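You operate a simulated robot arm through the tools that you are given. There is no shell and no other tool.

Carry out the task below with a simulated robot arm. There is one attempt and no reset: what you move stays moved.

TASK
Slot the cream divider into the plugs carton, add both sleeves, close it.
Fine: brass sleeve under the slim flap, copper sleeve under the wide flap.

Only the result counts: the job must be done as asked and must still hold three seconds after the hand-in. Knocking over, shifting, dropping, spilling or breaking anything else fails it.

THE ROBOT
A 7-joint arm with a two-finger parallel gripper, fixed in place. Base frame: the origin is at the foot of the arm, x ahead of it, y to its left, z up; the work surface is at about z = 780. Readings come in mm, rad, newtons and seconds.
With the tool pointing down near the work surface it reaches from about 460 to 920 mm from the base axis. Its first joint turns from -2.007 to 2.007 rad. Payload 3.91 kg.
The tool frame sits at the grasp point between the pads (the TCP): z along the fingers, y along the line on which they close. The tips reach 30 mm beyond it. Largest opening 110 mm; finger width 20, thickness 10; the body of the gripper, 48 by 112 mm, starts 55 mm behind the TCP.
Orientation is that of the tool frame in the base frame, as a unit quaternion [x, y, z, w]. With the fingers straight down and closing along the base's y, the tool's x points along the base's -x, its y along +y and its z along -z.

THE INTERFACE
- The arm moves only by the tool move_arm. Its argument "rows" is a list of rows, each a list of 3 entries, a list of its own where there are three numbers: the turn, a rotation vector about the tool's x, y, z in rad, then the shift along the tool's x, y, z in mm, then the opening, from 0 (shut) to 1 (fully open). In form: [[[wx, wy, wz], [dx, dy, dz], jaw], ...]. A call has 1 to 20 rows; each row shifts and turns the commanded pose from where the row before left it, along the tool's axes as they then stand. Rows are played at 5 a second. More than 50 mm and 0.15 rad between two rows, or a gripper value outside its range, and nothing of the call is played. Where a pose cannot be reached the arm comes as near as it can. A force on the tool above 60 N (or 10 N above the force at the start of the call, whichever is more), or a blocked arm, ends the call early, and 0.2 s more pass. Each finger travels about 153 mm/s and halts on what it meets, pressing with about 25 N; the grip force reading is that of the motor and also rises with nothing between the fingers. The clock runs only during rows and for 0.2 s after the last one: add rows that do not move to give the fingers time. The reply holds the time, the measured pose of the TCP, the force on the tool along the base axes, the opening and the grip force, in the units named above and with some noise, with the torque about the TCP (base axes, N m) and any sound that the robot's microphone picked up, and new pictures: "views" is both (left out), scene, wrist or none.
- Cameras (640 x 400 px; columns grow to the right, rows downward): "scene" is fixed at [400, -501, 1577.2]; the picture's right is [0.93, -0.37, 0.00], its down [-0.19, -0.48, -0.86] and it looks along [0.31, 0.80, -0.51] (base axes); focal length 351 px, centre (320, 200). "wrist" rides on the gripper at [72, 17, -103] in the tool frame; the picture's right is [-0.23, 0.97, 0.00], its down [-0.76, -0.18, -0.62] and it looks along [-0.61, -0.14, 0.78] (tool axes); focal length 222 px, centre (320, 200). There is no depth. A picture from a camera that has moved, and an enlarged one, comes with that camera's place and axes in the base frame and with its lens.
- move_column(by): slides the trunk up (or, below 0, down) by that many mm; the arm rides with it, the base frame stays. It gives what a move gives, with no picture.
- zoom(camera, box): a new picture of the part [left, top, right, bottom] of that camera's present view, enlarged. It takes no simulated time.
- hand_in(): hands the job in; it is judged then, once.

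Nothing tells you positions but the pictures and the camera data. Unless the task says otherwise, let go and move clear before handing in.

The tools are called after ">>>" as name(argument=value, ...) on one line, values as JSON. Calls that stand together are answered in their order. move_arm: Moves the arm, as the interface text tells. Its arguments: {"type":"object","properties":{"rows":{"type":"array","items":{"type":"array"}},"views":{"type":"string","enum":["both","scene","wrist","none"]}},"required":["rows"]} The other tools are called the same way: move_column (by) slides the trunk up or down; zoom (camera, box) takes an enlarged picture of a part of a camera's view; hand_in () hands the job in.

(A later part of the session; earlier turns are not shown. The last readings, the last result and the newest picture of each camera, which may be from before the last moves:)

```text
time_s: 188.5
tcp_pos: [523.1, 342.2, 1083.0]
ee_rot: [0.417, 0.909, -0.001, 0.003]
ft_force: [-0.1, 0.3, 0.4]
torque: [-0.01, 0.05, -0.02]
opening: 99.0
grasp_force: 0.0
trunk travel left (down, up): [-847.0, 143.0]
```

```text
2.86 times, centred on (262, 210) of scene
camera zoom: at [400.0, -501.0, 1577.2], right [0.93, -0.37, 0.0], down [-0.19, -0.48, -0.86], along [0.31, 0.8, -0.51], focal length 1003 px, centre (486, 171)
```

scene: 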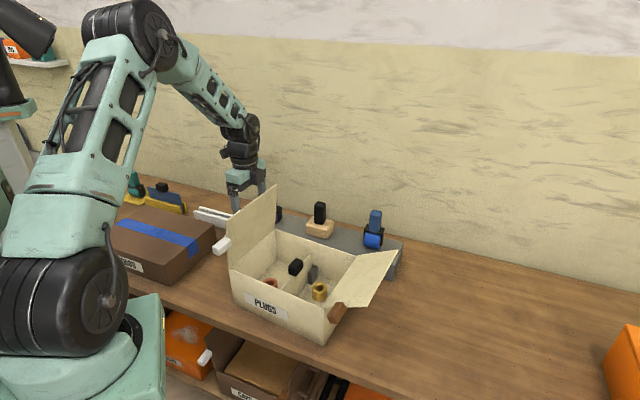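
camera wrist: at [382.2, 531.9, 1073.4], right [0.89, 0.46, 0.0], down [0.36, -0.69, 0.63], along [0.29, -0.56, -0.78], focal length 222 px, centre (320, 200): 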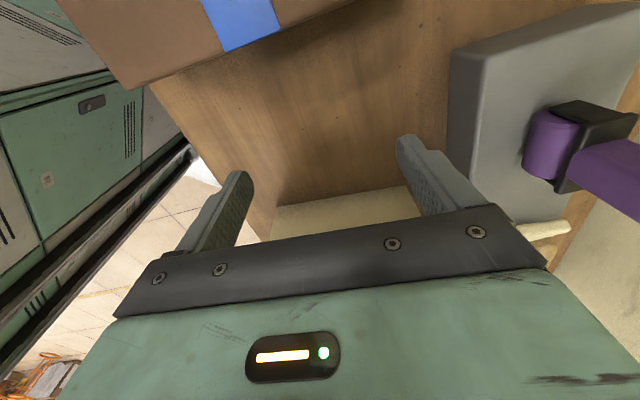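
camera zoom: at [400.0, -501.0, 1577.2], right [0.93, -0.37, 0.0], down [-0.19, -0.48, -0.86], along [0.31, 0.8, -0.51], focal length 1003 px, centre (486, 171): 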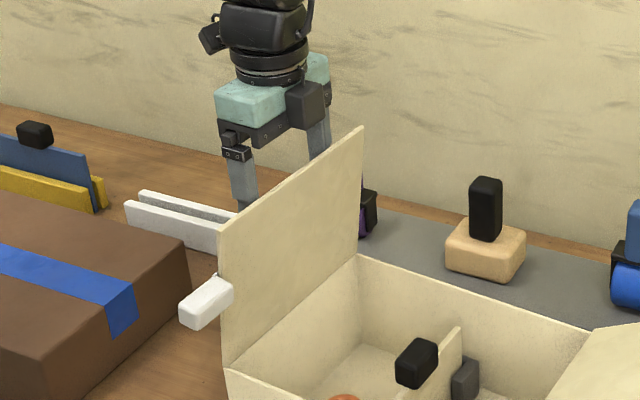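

The flap is past vertical and following the fingers. Next I'll guide it over and down with the fingertips on its outer face.

>>> move_arm(rows=[[[0, 0, 0], [-11, 0, 1.3], 0.9], [[0, 0, 0], [-11, 0, 1.3], 0.9], [[0, 0, 0], [-11, 0, 1.3], 0.9], [[0, 0, 0], [-10.7, 0, 5.7], 0.9], [[0, 0, 0], [-10.7, 0, 5.7], 0.9], [[0, 0, 0], [0, 0, 0], 0.9]], views="scene")

>>> zoom(camera="scene", box=[170, 140, 394, 280])

```text
time_s: 189.9
tcp_pos: [559.3, 300.1, 1068.8]
ee_rot: [0.417, 0.909, -0.001, 0.004]
ft_force: [-0.1, 0.7, -0.1]
torque: [0.03, 0.0, 0.0]
opening: 99.1
grasp_force: 0.0
trunk travel left (down, up): [-847.0, 143.0]
```

scene: 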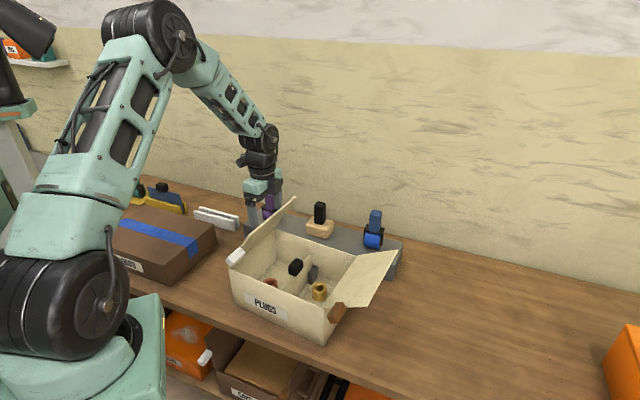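

```text
2.86 times, centred on (282, 210) of scene
camera zoom: at [400.0, -501.0, 1577.2], right [0.93, -0.37, 0.0], down [-0.19, -0.48, -0.86], along [0.31, 0.8, -0.51], focal length 1003 px, centre (429, 171)
```

zoom: 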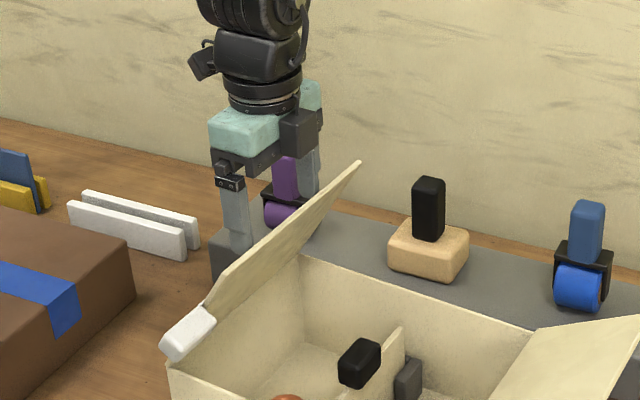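

>>> move_arm(rows=[[[0, 0, 0], [-9.4, 0, 6.8], 0.9], [[0, 0, 0], [-9, 0, 8.3], 0.9], [[0, 0, 0], [-9, 0, 8.3], 0.9], [[0, 0, 0], [-9, 0, 8.3], 0.9], [[0, 0, 0], [-6.7, 0, 10.3], 0.9], [[0, 0, 0], [-6.7, 0, 10.3], 0.9], [[0, 0, 0], [0, 0, 0], 0.9]], views="scene")

>>> zoom(camera="scene", box=[190, 170, 414, 310])

```text
time_s: 191.5
tcp_pos: [592.6, 261.3, 1015.9]
ee_rot: [0.417, 0.909, -0.001, 0.004]
ft_force: [0.3, 0.0, 0.0]
torque: [-0.02, 0.0, 0.03]
opening: 98.9
grasp_force: 0.1
trunk travel left (down, up): [-847.0, 143.0]
```

scene: 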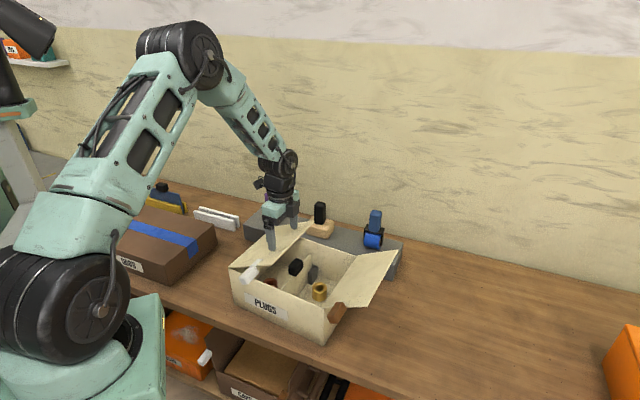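

```text
2.86 times, centred on (302, 240) of scene
camera zoom: at [400.0, -501.0, 1577.2], right [0.93, -0.37, 0.0], down [-0.19, -0.48, -0.86], along [0.31, 0.8, -0.51], focal length 1003 px, centre (371, 86)
```

zoom: 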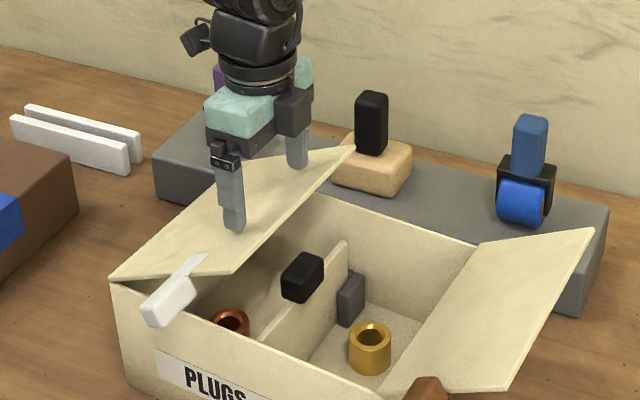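

>>> move_arm(rows=[[[0, 0, 0], [-4.5, 0, 11], 0.9], [[0, 0, 0], [-4.5, 0, 11], 0.9], [[0, 0, 0], [-3.5, 0, 11], 0.9], [[0, 0, 0], [-2.5, 0, 9], 0.9], [[0, 0, 0], [-1, 0, 9], 0.9], [[0, 0, 0], [0, 0, 0], 0.9]], views="scene")

>>> zoom(camera="scene", box=[190, 180, 414, 320])

```text
time_s: 192.9
tcp_pos: [602.4, 250.5, 965.8]
ee_rot: [0.417, 0.909, 0.0, 0.004]
ft_force: [-0.1, -0.1, 0.5]
torque: [-0.03, 0.01, 0.01]
opening: 98.8
grasp_force: 0.0
trunk travel left (down, up): [-847.0, 143.0]
```

scene: 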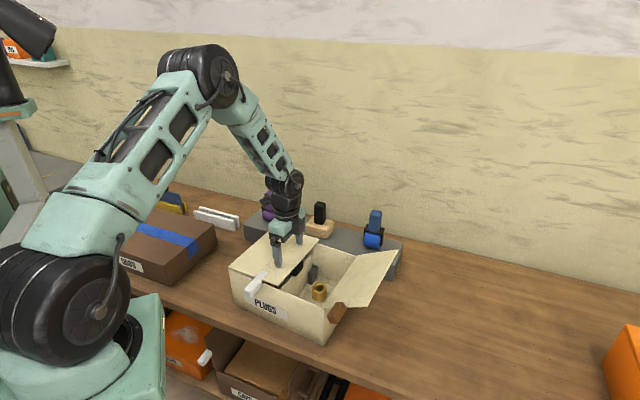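

```text
2.86 times, centred on (302, 250) of scene
camera zoom: at [400.0, -501.0, 1577.2], right [0.93, -0.37, 0.0], down [-0.19, -0.48, -0.86], along [0.31, 0.8, -0.51], focal length 1003 px, centre (371, 57)
```

zoom: 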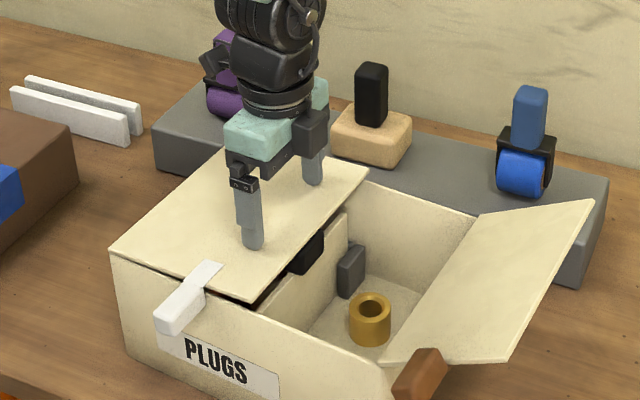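

>>> move_arm(rows=[[[0, 0, 0], [0, 0, 5], 0.9], [[0, 0, 0], [0, 0, 5], 0.9], [[0, 0, 0], [0, 0, 0], 0.9]], views="scene")

>>> zoom(camera="scene", box=[210, 210, 370, 310])

```text
time_s: 193.7
tcp_pos: [602.2, 250.8, 957.0]
ee_rot: [0.417, 0.909, -0.001, 0.004]
ft_force: [0.6, -1.3, 6.7]
torque: [-0.24, 0.26, 0.06]
opening: 99.1
grasp_force: 0.0
trunk travel left (down, up): [-847.0, 143.0]
```

scene: 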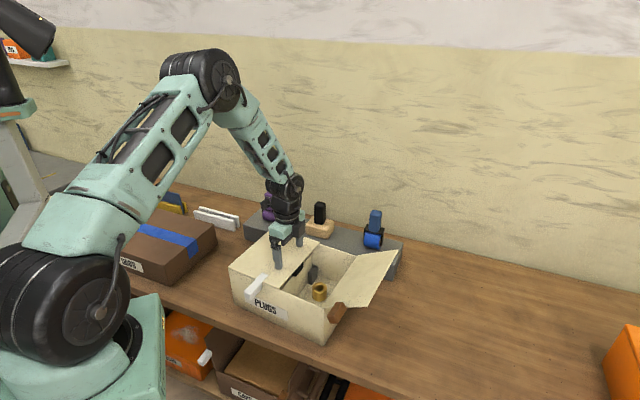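

```text
4.00 times, centred on (290, 260) of scene
camera zoom: at [400.0, -501.0, 1577.2], right [0.93, -0.37, 0.0], down [-0.19, -0.48, -0.86], along [0.31, 0.8, -0.51], focal length 1404 px, centre (440, -40)
```

zoom: 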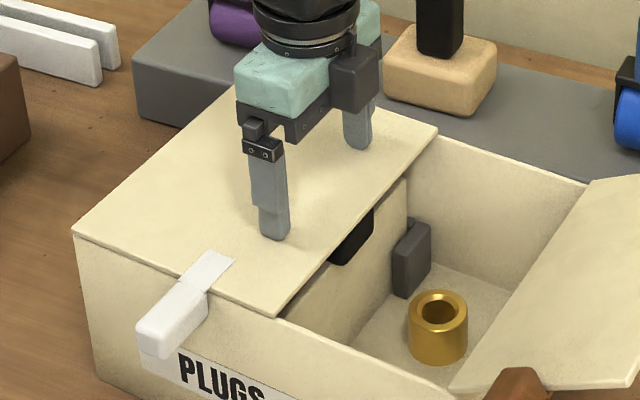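

The wide flap is flat on the rim. I'll lift off and check that it stays closed.

>>> move_arm(rows=[[[0, 0, 0], [0, 0, -15], 0.9], [[0, 0, 0], [0, 0, -35], 0.9], [[0, 0, 0], [0, 0, -45], 0.9], [[0, 0, 0], [0, 0, -45], 0.7], [[0, 0, 0], [0, 0, 0], 0.5]], views="both")

>>> zoom(camera="scene", box=[210, 210, 402, 330])

```text
time_s: 194.9
tcp_pos: [600.7, 250.8, 1099.1]
ee_rot: [0.417, 0.909, -0.002, 0.003]
ft_force: [0.2, 0.5, -0.3]
torque: [0.01, -0.03, -0.03]
opening: 55.2
grasp_force: 0.1
trunk travel left (down, up): [-847.0, 143.0]
camera wrist: at [567.0, 317.5, 1200.4], right [0.89, 0.46, 0.0], down [0.36, -0.69, 0.63], along [0.29, -0.56, -0.78], focal length 222 px, centre (320, 200)
```

scene: 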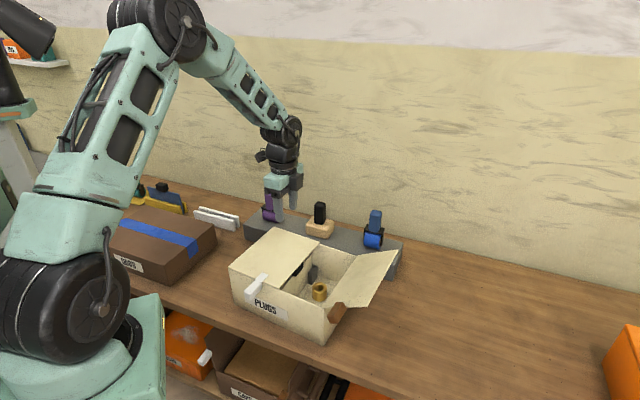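
wrist: 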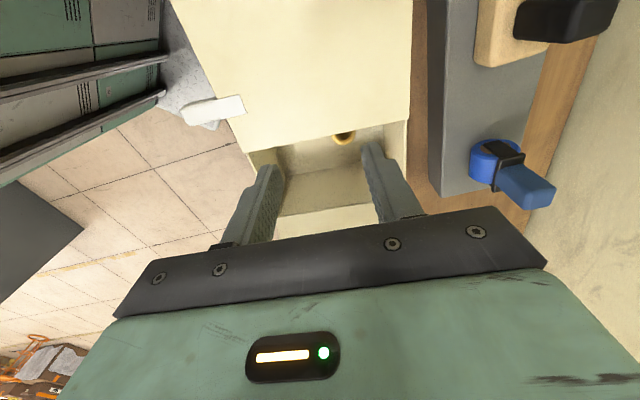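

```text
3.33 times, centred on (306, 270) of scene
camera zoom: at [400.0, -501.0, 1577.2], right [0.93, -0.37, 0.0], down [-0.19, -0.48, -0.86], along [0.31, 0.8, -0.51], focal length 1170 px, centre (367, -33)
```

zoom: 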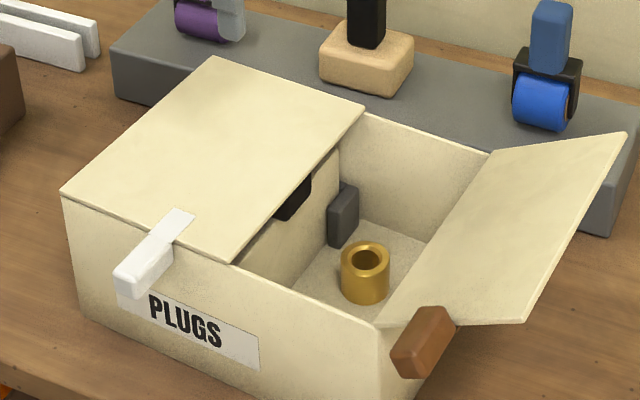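

The wide flap stays closed. Next I'll position outside the slim flap's outer edge the same way.

>>> move_arm(rows=[[[0, 0, 0], [-39.2, 0.2, 0], 0.9], [[0, 0, 0], [-39.2, 0.2, 0], 0.9], [[0, 0, 0], [-39.2, 0.2, 0], 0.9], [[0, 0, 0], [-39.2, 0.2, 0], 0.9], [[0, 0, 0], [-39.2, 0.2, 0], 0.9], [[0, 0, 0], [-39.2, 0.2, 0], 0.9], [[0, 0, 0], [-39.2, 0.2, 0], 0.9], [[0, 0, 0], [-39.2, 0.2, 0], 0.9], [[0, 0, 0], [0, 0, 0], 0.9]], views="both")

```text
time_s: 196.9
tcp_pos: [809.5, 15.1, 1096.2]
ee_rot: [0.417, 0.909, -0.002, 0.003]
ft_force: [0.1, -0.6, -0.2]
torque: [-0.04, 0.02, 0.0]
opening: 99.3
grasp_force: 0.0
trunk travel left (down, up): [-847.0, 143.0]
camera wrist: at [775.3, 80.0, 1198.2], right [0.89, 0.46, 0.0], down [0.36, -0.69, 0.63], along [0.29, -0.56, -0.78], focal length 222 px, centre (320, 200)
```

scene: 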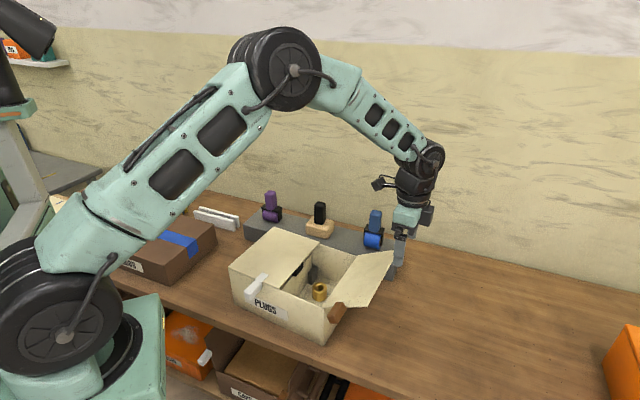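
wrist: 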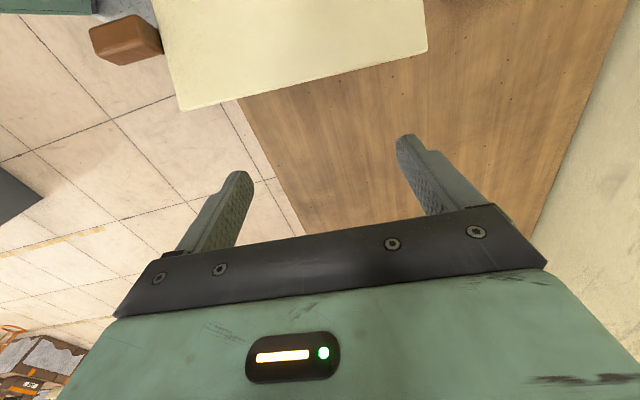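

>>> move_column(by=-158)

>>> move_arm(rows=[[[0, 0, 0], [10, 0, 0], 0.9], [[0, 0, 0], [10, 0, 0], 0.9], [[0, 0, 0], [0, 0, 0], 0.9]], views="both")

>>> zoom(camera="scene", box=[270, 190, 462, 310])

```text
time_s: 198.7
tcp_pos: [808.5, 14.4, 937.9]
ee_rot: [0.416, 0.909, -0.001, 0.003]
ft_force: [-1.0, 0.6, 0.2]
torque: [0.01, -0.01, 0.0]
opening: 99.2
grasp_force: 0.0
trunk travel left (down, up): [-689.0, 301.0]
```

```text
time_s: 199.5
tcp_pos: [798.1, 29.2, 938.2]
ee_rot: [0.417, 0.909, -0.001, 0.004]
ft_force: [-0.6, 0.4, 0.6]
torque: [0.01, 0.01, 0.01]
opening: 98.9
grasp_force: 0.0
trunk travel left (down, up): [-689.0, 301.0]
camera wrist: at [761.9, 95.6, 1039.9], right [0.89, 0.46, 0.0], down [0.36, -0.69, 0.63], along [0.29, -0.56, -0.78], focal length 222 px, centre (320, 200)
```

scene: 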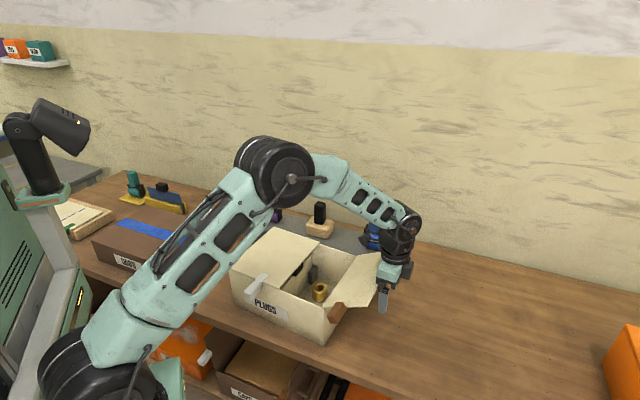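
wrist: 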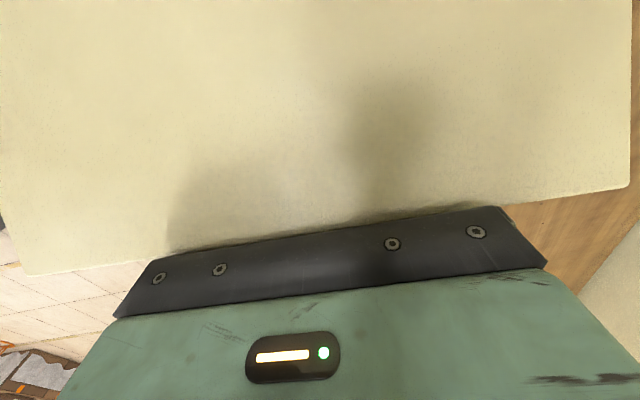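

```text
3.33 times, centred on (366, 250) of scene
camera zoom: at [400.0, -501.0, 1577.2], right [0.93, -0.37, 0.0], down [-0.19, -0.48, -0.86], along [0.31, 0.8, -0.51], focal length 1170 px, centre (167, 33)
```

zoom: 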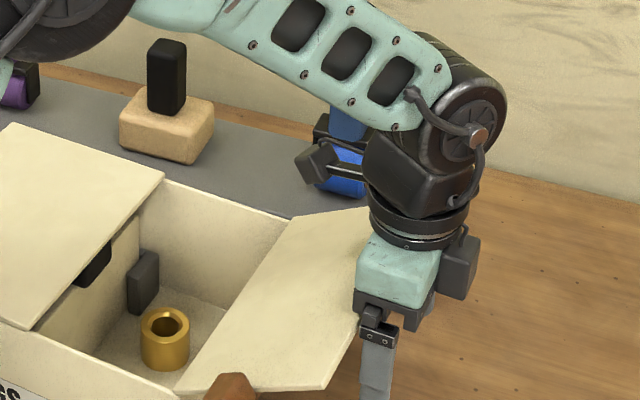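

>>> move_arm(rows=[[[0, 0, 0], [8, 0, 0], 0.9], [[0, 0, 0], [4, 0, -11], 0.9], [[0, 0, 0], [5, 0, -12], 0.9], [[0, 0, 0], [6, 0, -12], 0.9], [[0, 0, 0], [0, 0, 0], 0.9]], views="scene")

>>> zoom(camera="scene", box=[210, 200, 434, 340])

```text
time_s: 200.7
tcp_pos: [781.6, 45.1, 971.2]
ee_rot: [0.417, 0.909, -0.001, 0.003]
ft_force: [-1.2, -0.3, 0.0]
torque: [0.0, 0.0, -0.01]
opening: 98.9
grasp_force: 0.1
trunk travel left (down, up): [-689.0, 301.0]
```

scene: 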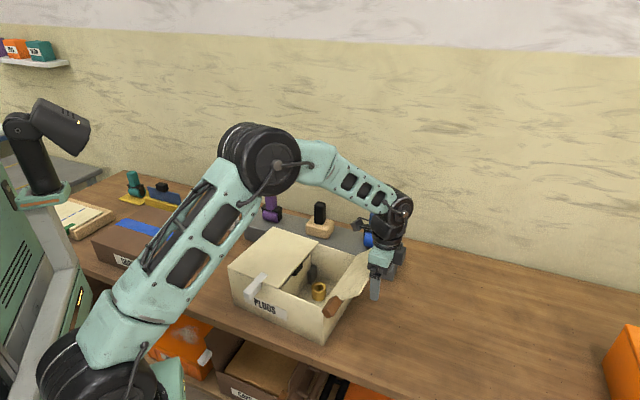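

```text
2.86 times, centred on (322, 270) of scene
camera zoom: at [400.0, -501.0, 1577.2], right [0.93, -0.37, 0.0], down [-0.19, -0.48, -0.86], along [0.31, 0.8, -0.51], focal length 1003 px, centre (314, 0)
```

zoom: 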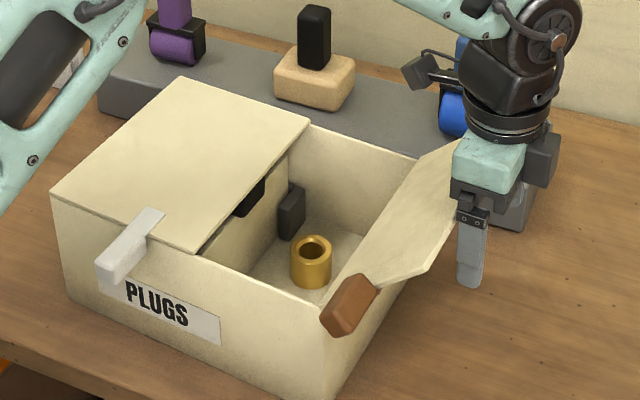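

>>> move_arm(rows=[[[0, 0, 0], [8, 0, -11], 0.9], [[0, 0, 0], [9, 0, -10], 0.9], [[0, 0, 0], [10, 0, -9], 0.9], [[0, 0, 0], [10, 0, -8], 0.9], [[0, 0, 0], [0, 0, 0], 0.9]], views="scene")

>>> zoom(camera="scene", box=[210, 200, 434, 340])

```text
time_s: 201.9
tcp_pos: [755.5, 74.3, 1011.8]
ee_rot: [0.417, 0.909, -0.001, 0.003]
ft_force: [-0.4, 0.0, 0.3]
torque: [0.02, -0.01, 0.04]
opening: 99.0
grasp_force: 0.1
trunk travel left (down, up): [-689.0, 301.0]
```

scene: 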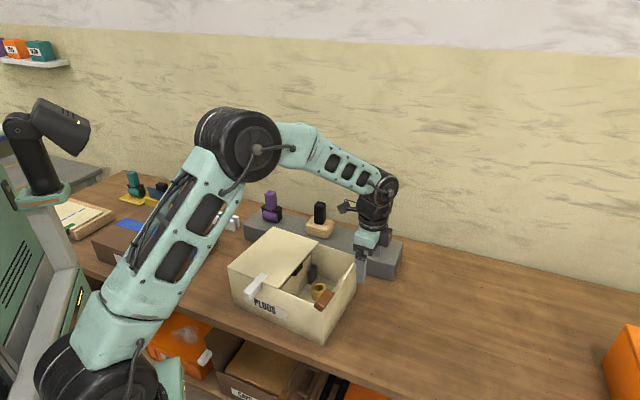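

```text
2.86 times, centred on (322, 270) of scene
camera zoom: at [400.0, -501.0, 1577.2], right [0.93, -0.37, 0.0], down [-0.19, -0.48, -0.86], along [0.31, 0.8, -0.51], focal length 1003 px, centre (314, 0)
```

zoom: 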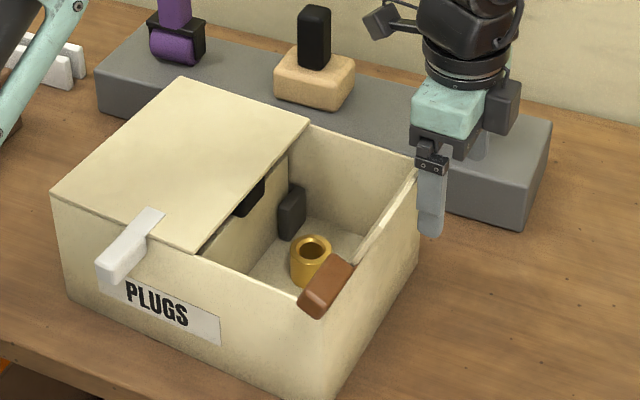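

>>> move_arm(rows=[[[0, 0, 0], [10, 0, -7], 0.9], [[0, 0, 0], [10, 0, -6], 0.9], [[0, 0, 0], [10, 0, -5], 0.9], [[0, 0, 0], [10, 0, -4], 0.9], [[0, 0, 0], [10, 0, -2], 0.9], [[0, 0, 0], [0, 0, 0], 0.9]], views="both")

>>> zoom(camera="scene", box=[210, 200, 434, 340])

```text
time_s: 203.3
tcp_pos: [724.3, 113.5, 1035.5]
ee_rot: [0.417, 0.909, -0.001, 0.003]
ft_force: [0.1, 0.1, 0.8]
torque: [0.01, 0.01, 0.01]
opening: 99.1
grasp_force: 0.0
trunk travel left (down, up): [-689.0, 301.0]
camera wrist: at [689.7, 179.6, 1137.4], right [0.89, 0.46, 0.0], down [0.36, -0.69, 0.63], along [0.29, -0.56, -0.78], focal length 222 px, centre (320, 200)
```

scene: 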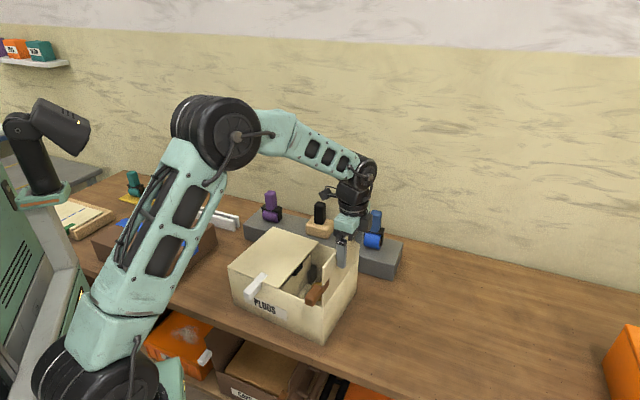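
wrist: 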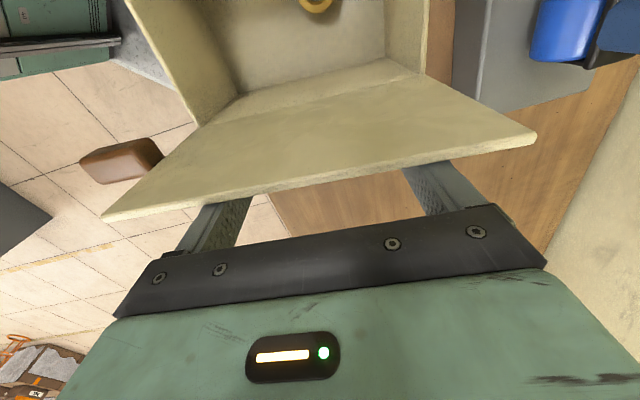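

```text
2.86 times, centred on (322, 270) of scene
camera zoom: at [400.0, -501.0, 1577.2], right [0.93, -0.37, 0.0], down [-0.19, -0.48, -0.86], along [0.31, 0.8, -0.51], focal length 1003 px, centre (314, 0)
```

zoom: 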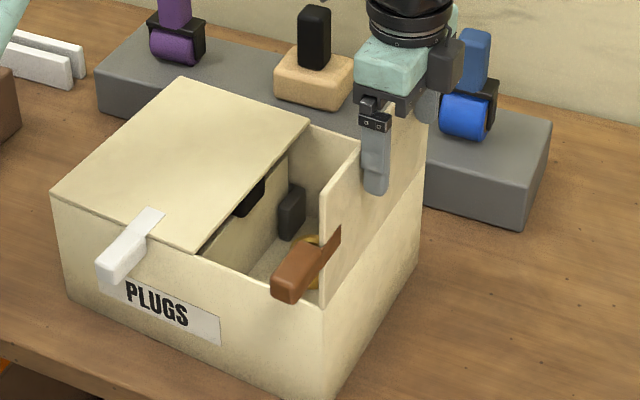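

>>> move_arm(rows=[[[0, 0, 0], [12.5, 0, 0], 0.9], [[0, 0, 0], [12.5, 0, 0], 0.9], [[0, 0, 0], [11.2, 0, 3.5], 0.9], [[0, 0, 0], [11.2, 0, 3.5], 0.9], [[0, 0, 0], [10, 0, 6.3], 0.9], [[0, 0, 0], [10, 0, 6.3], 0.9], [[0, 0, 0], [0, 0, 0], 0.9]], views="scene")

>>> zoom(camera="scene", box=[210, 200, 434, 340])

```text
time_s: 204.9
tcp_pos: [678.1, 165.1, 1014.4]
ee_rot: [0.417, 0.909, -0.001, 0.003]
ft_force: [0.5, -0.1, 0.1]
torque: [0.01, -0.01, 0.03]
opening: 99.2
grasp_force: 0.0
trunk travel left (down, up): [-689.0, 301.0]
```

scene: 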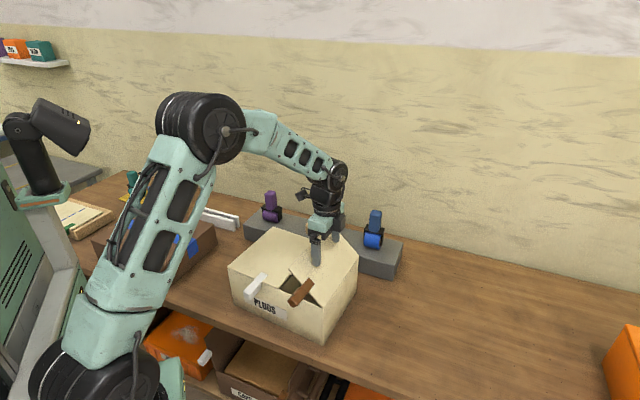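

```text
2.86 times, centred on (322, 270) of scene
camera zoom: at [400.0, -501.0, 1577.2], right [0.93, -0.37, 0.0], down [-0.19, -0.48, -0.86], along [0.31, 0.8, -0.51], focal length 1003 px, centre (314, 0)
```

zoom: 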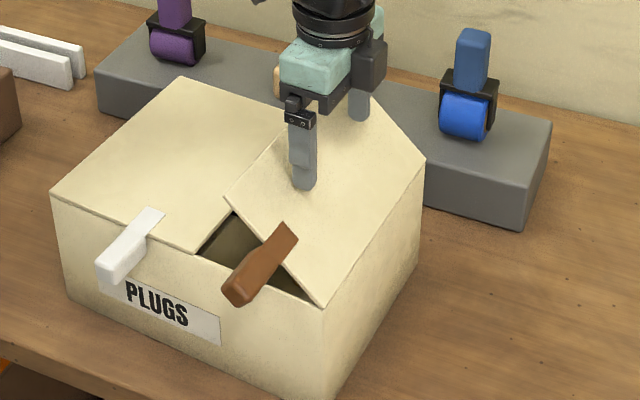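

>>> move_arm(rows=[[[0, 0, 0], [7, 0, 8], 0.9], [[0, 0, 0], [7, 0, 8], 0.9], [[0, 0, 0], [4.9, 0, 9], 0.9], [[0, 0, 0], [4.9, 0, 9], 0.9], [[0, 0, 0], [2.3, 0, 7.5], 0.9], [[0, 0, 0], [1.5, 0, 7], 0.9], [[0, 0, 0], [0, 0, 0], 0.9]], views="scene")

>>> zoom(camera="scene", box=[210, 200, 434, 340])

```text
time_s: 206.5
tcp_pos: [661.6, 185.4, 965.0]
ee_rot: [0.417, 0.909, 0.0, 0.003]
ft_force: [-0.2, 0.4, -0.8]
torque: [0.01, 0.0, -0.02]
opening: 99.0
grasp_force: 0.1
trunk travel left (down, up): [-689.0, 301.0]
```

scene: 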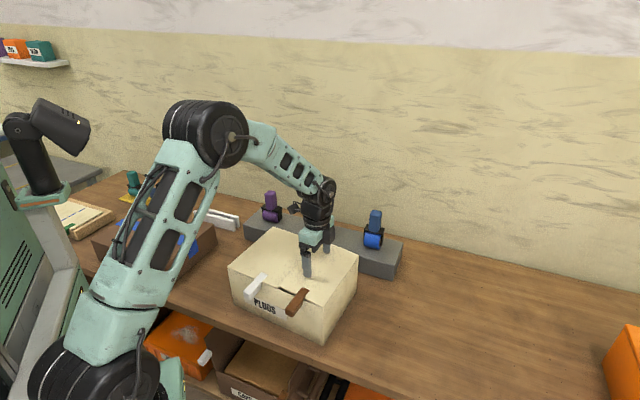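

```text
2.86 times, centred on (322, 270) of scene
camera zoom: at [400.0, -501.0, 1577.2], right [0.93, -0.37, 0.0], down [-0.19, -0.48, -0.86], along [0.31, 0.8, -0.51], focal length 1003 px, centre (314, 0)
```

zoom: 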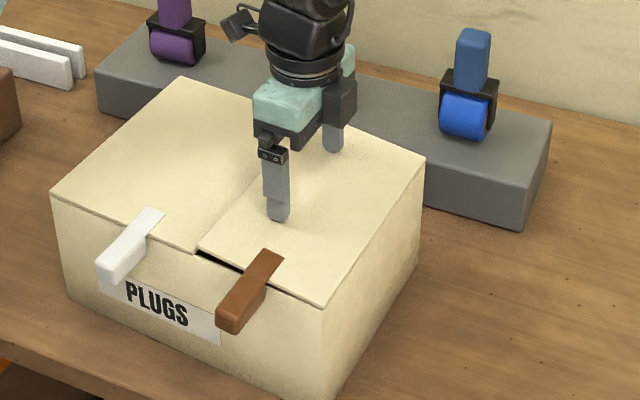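

Almost closed. I'll press down the last few millimetres gently.

>>> move_arm(rows=[[[0, 0, 0], [0.5, 0, 4], 0.9], [[0, 0, 0], [0.5, 0, 4], 0.9], [[0, 0, 0], [0, 0, 0], 0.9]], views="scene")

>>> zoom(camera="scene", box=[210, 220, 370, 320])

```text
time_s: 207.3
tcp_pos: [660.4, 185.1, 957.8]
ee_rot: [0.417, 0.909, -0.001, 0.003]
ft_force: [0.9, 0.5, -0.2]
torque: [-0.02, 0.01, -0.01]
opening: 98.8
grasp_force: 0.0
trunk travel left (down, up): [-689.0, 301.0]
```

scene: 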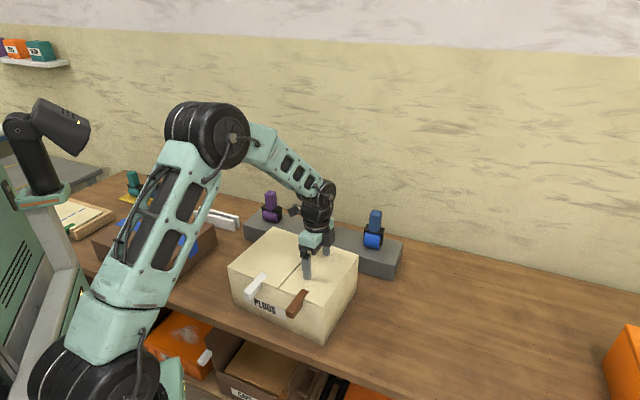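

```text
4.00 times, centred on (290, 270) of scene
camera zoom: at [400.0, -501.0, 1577.2], right [0.93, -0.37, 0.0], down [-0.19, -0.48, -0.86], along [0.31, 0.8, -0.51], focal length 1404 px, centre (440, -80)
```

zoom: 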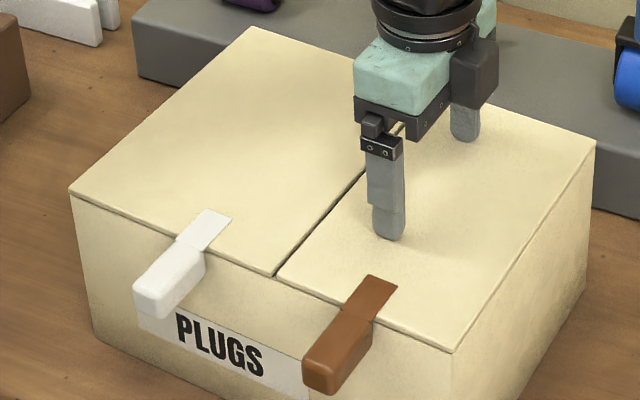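

>>> move_arm(rows=[[[0, 0, 0], [0, 0, 3], 0.9], [[0, 0, 0], [0, 0, 0], 0.9]], views="none")

```text
time_s: 207.9
tcp_pos: [661.0, 185.6, 955.3]
ee_rot: [0.417, 0.909, 0.0, 0.004]
ft_force: [-0.6, 0.8, 18.2]
torque: [-0.67, 0.78, -0.05]
opening: 99.4
grasp_force: 0.2
trunk travel left (down, up): [-689.0, 301.0]
```

That's firm contact with the rim, so I'm lifting off and checking.

>>> move_arm(rows=[[[0, 0, 0], [0, 0, -10], 0.9], [[0, 0, 0], [0, 0, -30], 0.9], [[0, 0, 0], [0, 0, -45], 0.9], [[0, 0, 0], [0, 0, -45], 0.9], [[0, 0, 0], [0, 0, -45], 0.9], [[0, 0, 0], [0, 0, 0], 0.9]], views="both")

>>> zoom(camera="scene", box=[210, 220, 370, 320])

>>> zoom(camera="scene", box=[80, 160, 480, 360])

```text
time_s: 209.3
tcp_pos: [661.8, 185.5, 1127.9]
ee_rot: [0.418, 0.909, -0.001, 0.003]
ft_force: [0.2, -0.4, 0.7]
torque: [-0.02, 0.01, 0.03]
opening: 99.0
grasp_force: 0.1
trunk travel left (down, up): [-689.0, 301.0]
camera wrist: at [626.6, 251.8, 1230.3], right [0.89, 0.46, 0.0], down [0.36, -0.69, 0.63], along [0.29, -0.56, -0.78], focal length 222 px, centre (320, 200)
```

scene: 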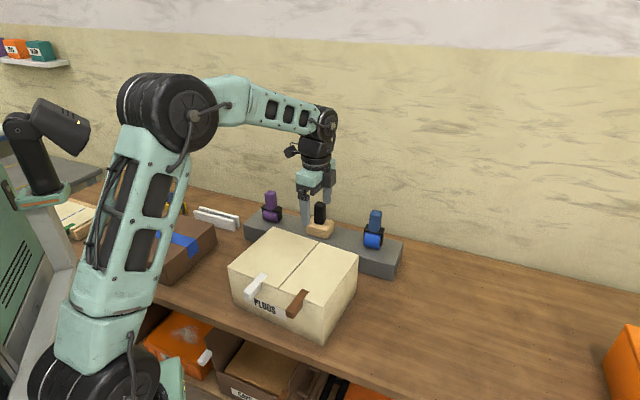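
wrist: 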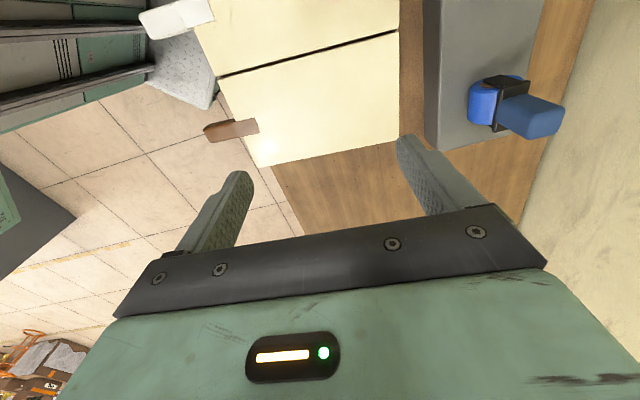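

```text
4.00 times, centred on (290, 270) of scene
camera zoom: at [400.0, -501.0, 1577.2], right [0.93, -0.37, 0.0], down [-0.19, -0.48, -0.86], along [0.31, 0.8, -0.51], focal length 1404 px, centre (440, -80)
```

zoom: 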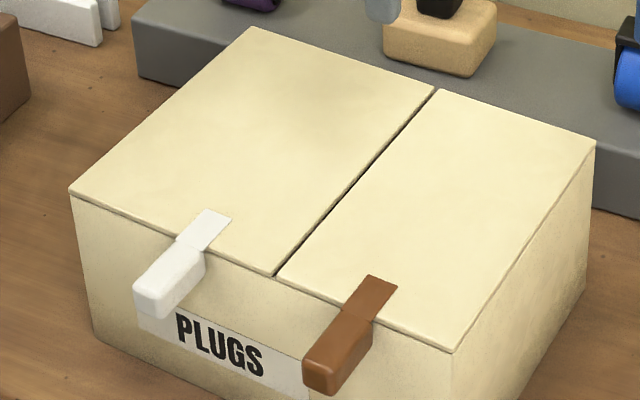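

```text
1.60 times, centred on (280, 260) of scene
camera zoom: at [400.0, -501.0, 1577.2], right [0.93, -0.37, 0.0], down [-0.19, -0.48, -0.86], along [0.31, 0.8, -0.51], focal length 562 px, centre (384, 104)
```

zoom: 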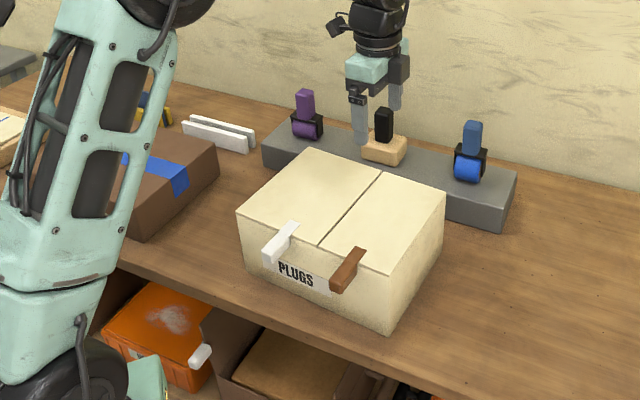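

Both flaps are closed flat. The carton sits about 22 mm from its original spot because of my earlier push, so I'll gently slide it back. I'm positioning outside the right wall first.

>>> move_arm(rows=[[[0, 0, 0], [-37.3, -0.8, 0], 0.9], [[0, 0, 0], [-37.3, -0.8, 0], 0.9], [[0, 0, 0], [-40, -0.8, 0], 0.9], [[0, 0, 0], [0, 0, 0], 0.9]], views="wrist")

>>> zoom(camera="scene", box=[0, 180, 200, 305])

```text
time_s: 210.3
tcp_pos: [734.7, 98.3, 1130.3]
ee_rot: [0.417, 0.909, -0.001, 0.004]
ft_force: [0.3, -0.7, -0.2]
torque: [-0.01, -0.02, 0.02]
opening: 99.0
grasp_force: 0.1
trunk travel left (down, up): [-689.0, 301.0]
camera wrist: at [700.6, 164.5, 1232.4], right [0.89, 0.46, 0.0], down [0.36, -0.69, 0.63], along [0.29, -0.56, -0.78], focal length 222 px, centre (320, 200)
```

wrist: 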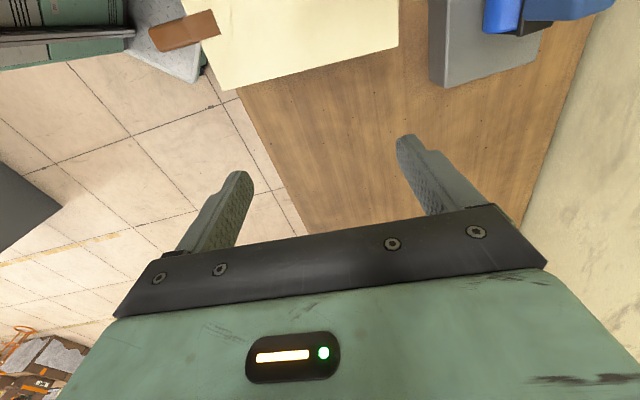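

```text
3.20 times, centred on (100, 242) of scene
camera zoom: at [400.0, -501.0, 1577.2], right [0.93, -0.37, 0.0], down [-0.19, -0.48, -0.86], along [0.31, 0.8, -0.51], focal length 1123 px, centre (1024, 64)
```

zoom: 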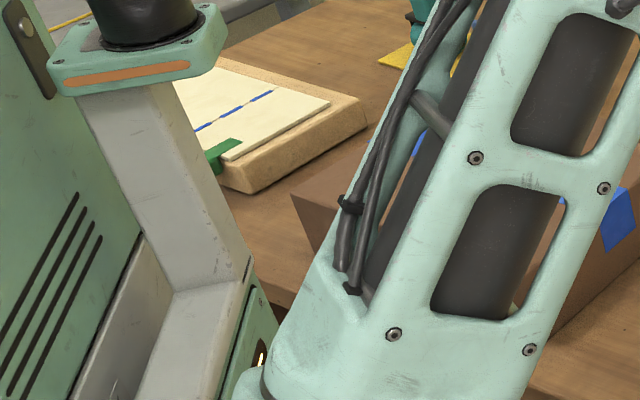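

>>> move_arm(rows=[[[0, 0, 0], [-10, 0, 0], 0.9], [[0, 0, 0], [0, 0, 0], 0.9]], views="none")

>>> move_column(by=-243)

>>> move_arm(rows=[[[0, 0, 0], [0, 0, 0], 0.9]], views="both")

>>> zoom(camera="scene", box=[210, 210, 434, 350])

```text
time_s: 210.9
tcp_pos: [741.6, 89.6, 1130.2]
ee_rot: [0.416, 0.909, 0.0, 0.003]
ft_force: [-0.8, -0.3, -0.2]
torque: [-0.01, 0.04, -0.01]
opening: 99.1
grasp_force: 0.1
trunk travel left (down, up): [-689.0, 301.0]
```

```text
time_s: 213.4
tcp_pos: [741.3, 89.7, 887.8]
ee_rot: [0.417, 0.909, -0.001, 0.003]
ft_force: [0.2, 1.4, 0.1]
torque: [0.02, 0.0, -0.02]
opening: 99.1
grasp_force: 0.0
trunk travel left (down, up): [-446.0, 544.0]
```

```text
time_s: 213.8
tcp_pos: [741.4, 90.0, 887.7]
ee_rot: [0.417, 0.909, -0.001, 0.003]
ft_force: [0.4, 0.1, 0.3]
torque: [0.01, 0.05, 0.03]
opening: 99.2
grasp_force: 0.0
trunk travel left (down, up): [-446.0, 544.0]
camera wrist: at [706.9, 156.3, 989.8], right [0.89, 0.46, 0.0], down [0.36, -0.69, 0.63], along [0.29, -0.56, -0.78], focal length 222 px, centre (320, 200)
```

scene: 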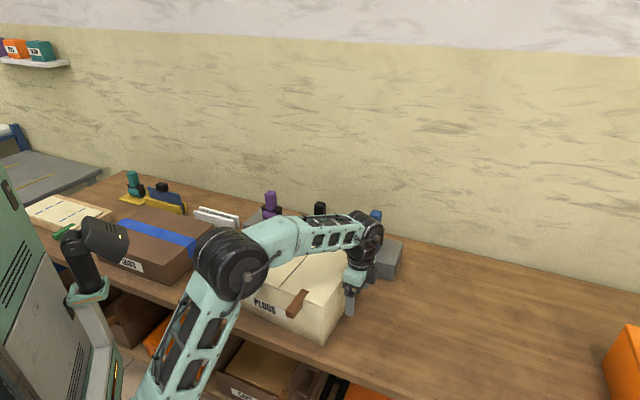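
wrist: 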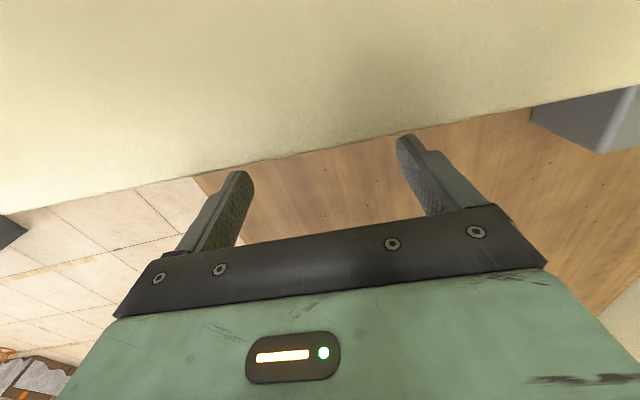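

```text
2.86 times, centred on (322, 280) of scene
camera zoom: at [400.0, -501.0, 1577.2], right [0.93, -0.37, 0.0], down [-0.19, -0.48, -0.86], along [0.31, 0.8, -0.51], focal length 1003 px, centre (314, -29)
```

zoom: 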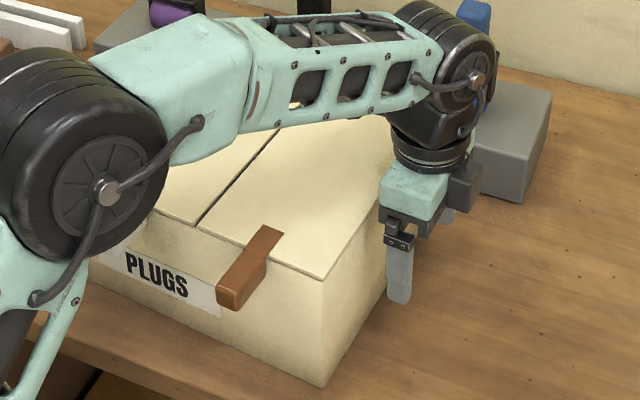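

The fingers are beside the right wall with the body above the lid. I'll close the gap slowly and then push in small steps.

>>> move_arm(rows=[[[0, 0, 0], [10, 0, 0], 0.9], [[0, 0, 0], [10, 0, 0], 0.9], [[0, 0, 0], [6, 0, 0], 0.9], [[0, 0, 0], [4, 0, 0], 0.9], [[0, 0, 0], [4, 0, 0], 0.9], [[0, 0, 0], [0, 0, 0], 0.9]], views="scene")

>>> zoom(camera="scene", box=[210, 230, 402, 350])

```text
time_s: 215.2
tcp_pos: [718.7, 114.6, 886.8]
ee_rot: [0.416, 0.909, 0.0, 0.004]
ft_force: [4.4, -4.3, 2.1]
torque: [0.23, 0.08, -0.36]
opening: 99.3
grasp_force: 0.5
trunk travel left (down, up): [-446.0, 544.0]
```

scene: 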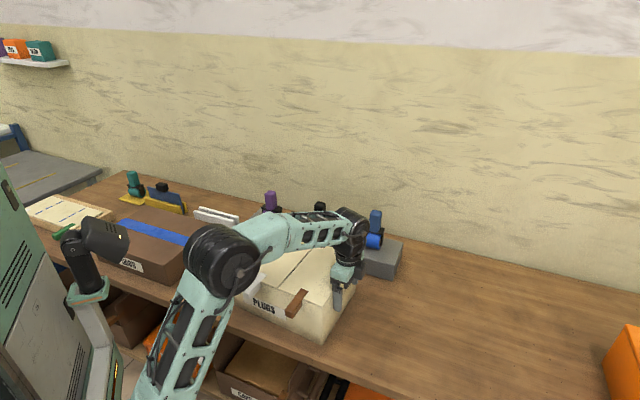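

```text
3.33 times, centred on (306, 290) of scene
camera zoom: at [400.0, -501.0, 1577.2], right [0.93, -0.37, 0.0], down [-0.19, -0.48, -0.86], along [0.31, 0.8, -0.51], focal length 1170 px, centre (367, -100)
```

zoom: 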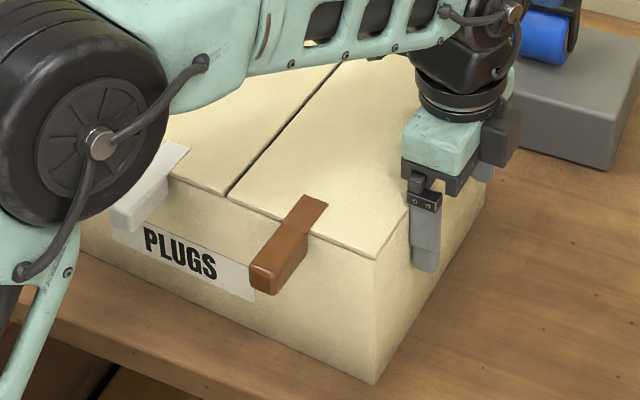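

Contact at about 6 N and the carton is sliding back. Continuing in 4 mm steps.

>>> move_arm(rows=[[[0, 0, 0], [4, 0, 0], 0.9], [[0, 0, 0], [4, 0, 0], 0.9], [[0, 0, 0], [4, 0, 0], 0.9], [[0, 0, 0], [3, 0, 0], 0.9], [[0, 0, 0], [0, 0, 0], 0.9]], views="scene")

>>> zoom(camera="scene", box=[210, 230, 402, 350])

```text
time_s: 216.4
tcp_pos: [710.4, 126.2, 887.9]
ee_rot: [0.417, 0.909, -0.001, 0.003]
ft_force: [3.8, -2.9, 1.2]
torque: [0.12, 0.17, 0.01]
opening: 99.2
grasp_force: 0.2
trunk travel left (down, up): [-446.0, 544.0]
```

scene: 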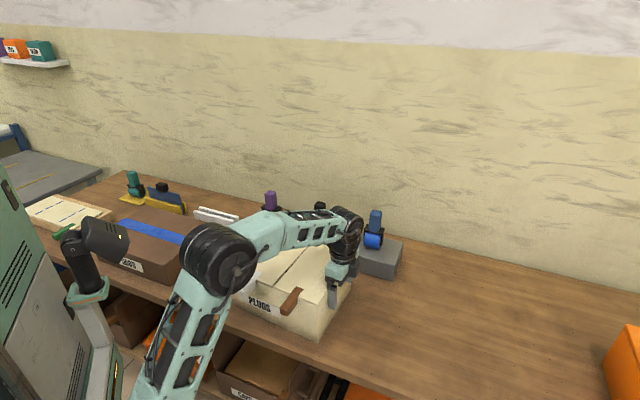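

```text
3.33 times, centred on (306, 290) of scene
camera zoom: at [400.0, -501.0, 1577.2], right [0.93, -0.37, 0.0], down [-0.19, -0.48, -0.86], along [0.31, 0.8, -0.51], focal length 1170 px, centre (367, -100)
```

zoom: 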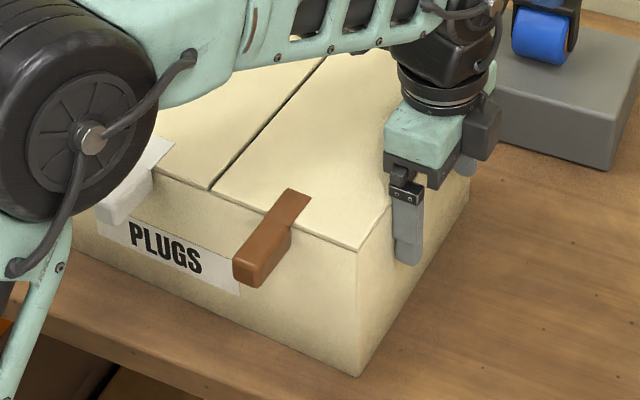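

>>> move_arm(rows=[[[0, 0, 0], [4, 0, 0], 0.9], [[0, 0, 0], [4, 0, 0], 0.9], [[0, 0, 0], [2, 0, 0], 0.9], [[0, 0, 0], [0, 0, 0], 0.9]], views="scene")

>>> zoom(camera="scene", box=[170, 180, 410, 340])

```text
time_s: 217.4
tcp_pos: [702.9, 135.0, 887.1]
ee_rot: [0.417, 0.909, -0.001, 0.004]
ft_force: [2.9, -5.2, 0.3]
torque: [0.15, 0.14, 0.04]
opening: 99.2
grasp_force: 0.0
trunk travel left (down, up): [-446.0, 544.0]
```

scene: 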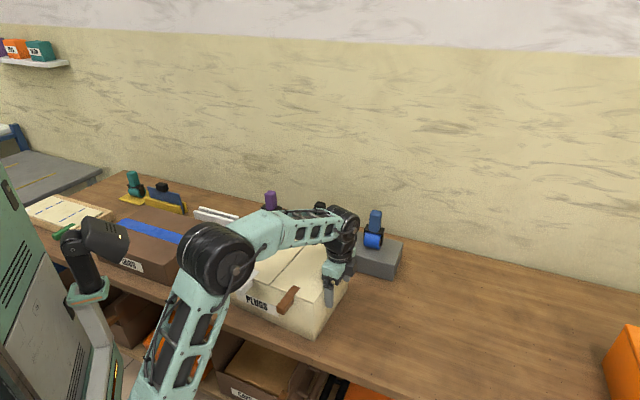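

```text
2.50 times, centred on (290, 260) of scene
camera zoom: at [400.0, -501.0, 1577.2], right [0.93, -0.37, 0.0], down [-0.19, -0.48, -0.86], along [0.31, 0.8, -0.51], focal length 877 px, centre (395, 50)
```

zoom: 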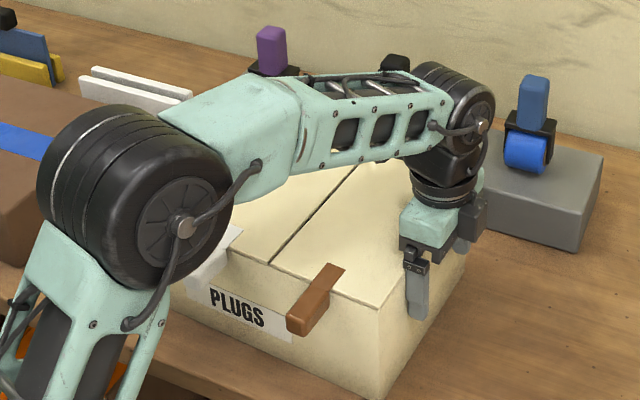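

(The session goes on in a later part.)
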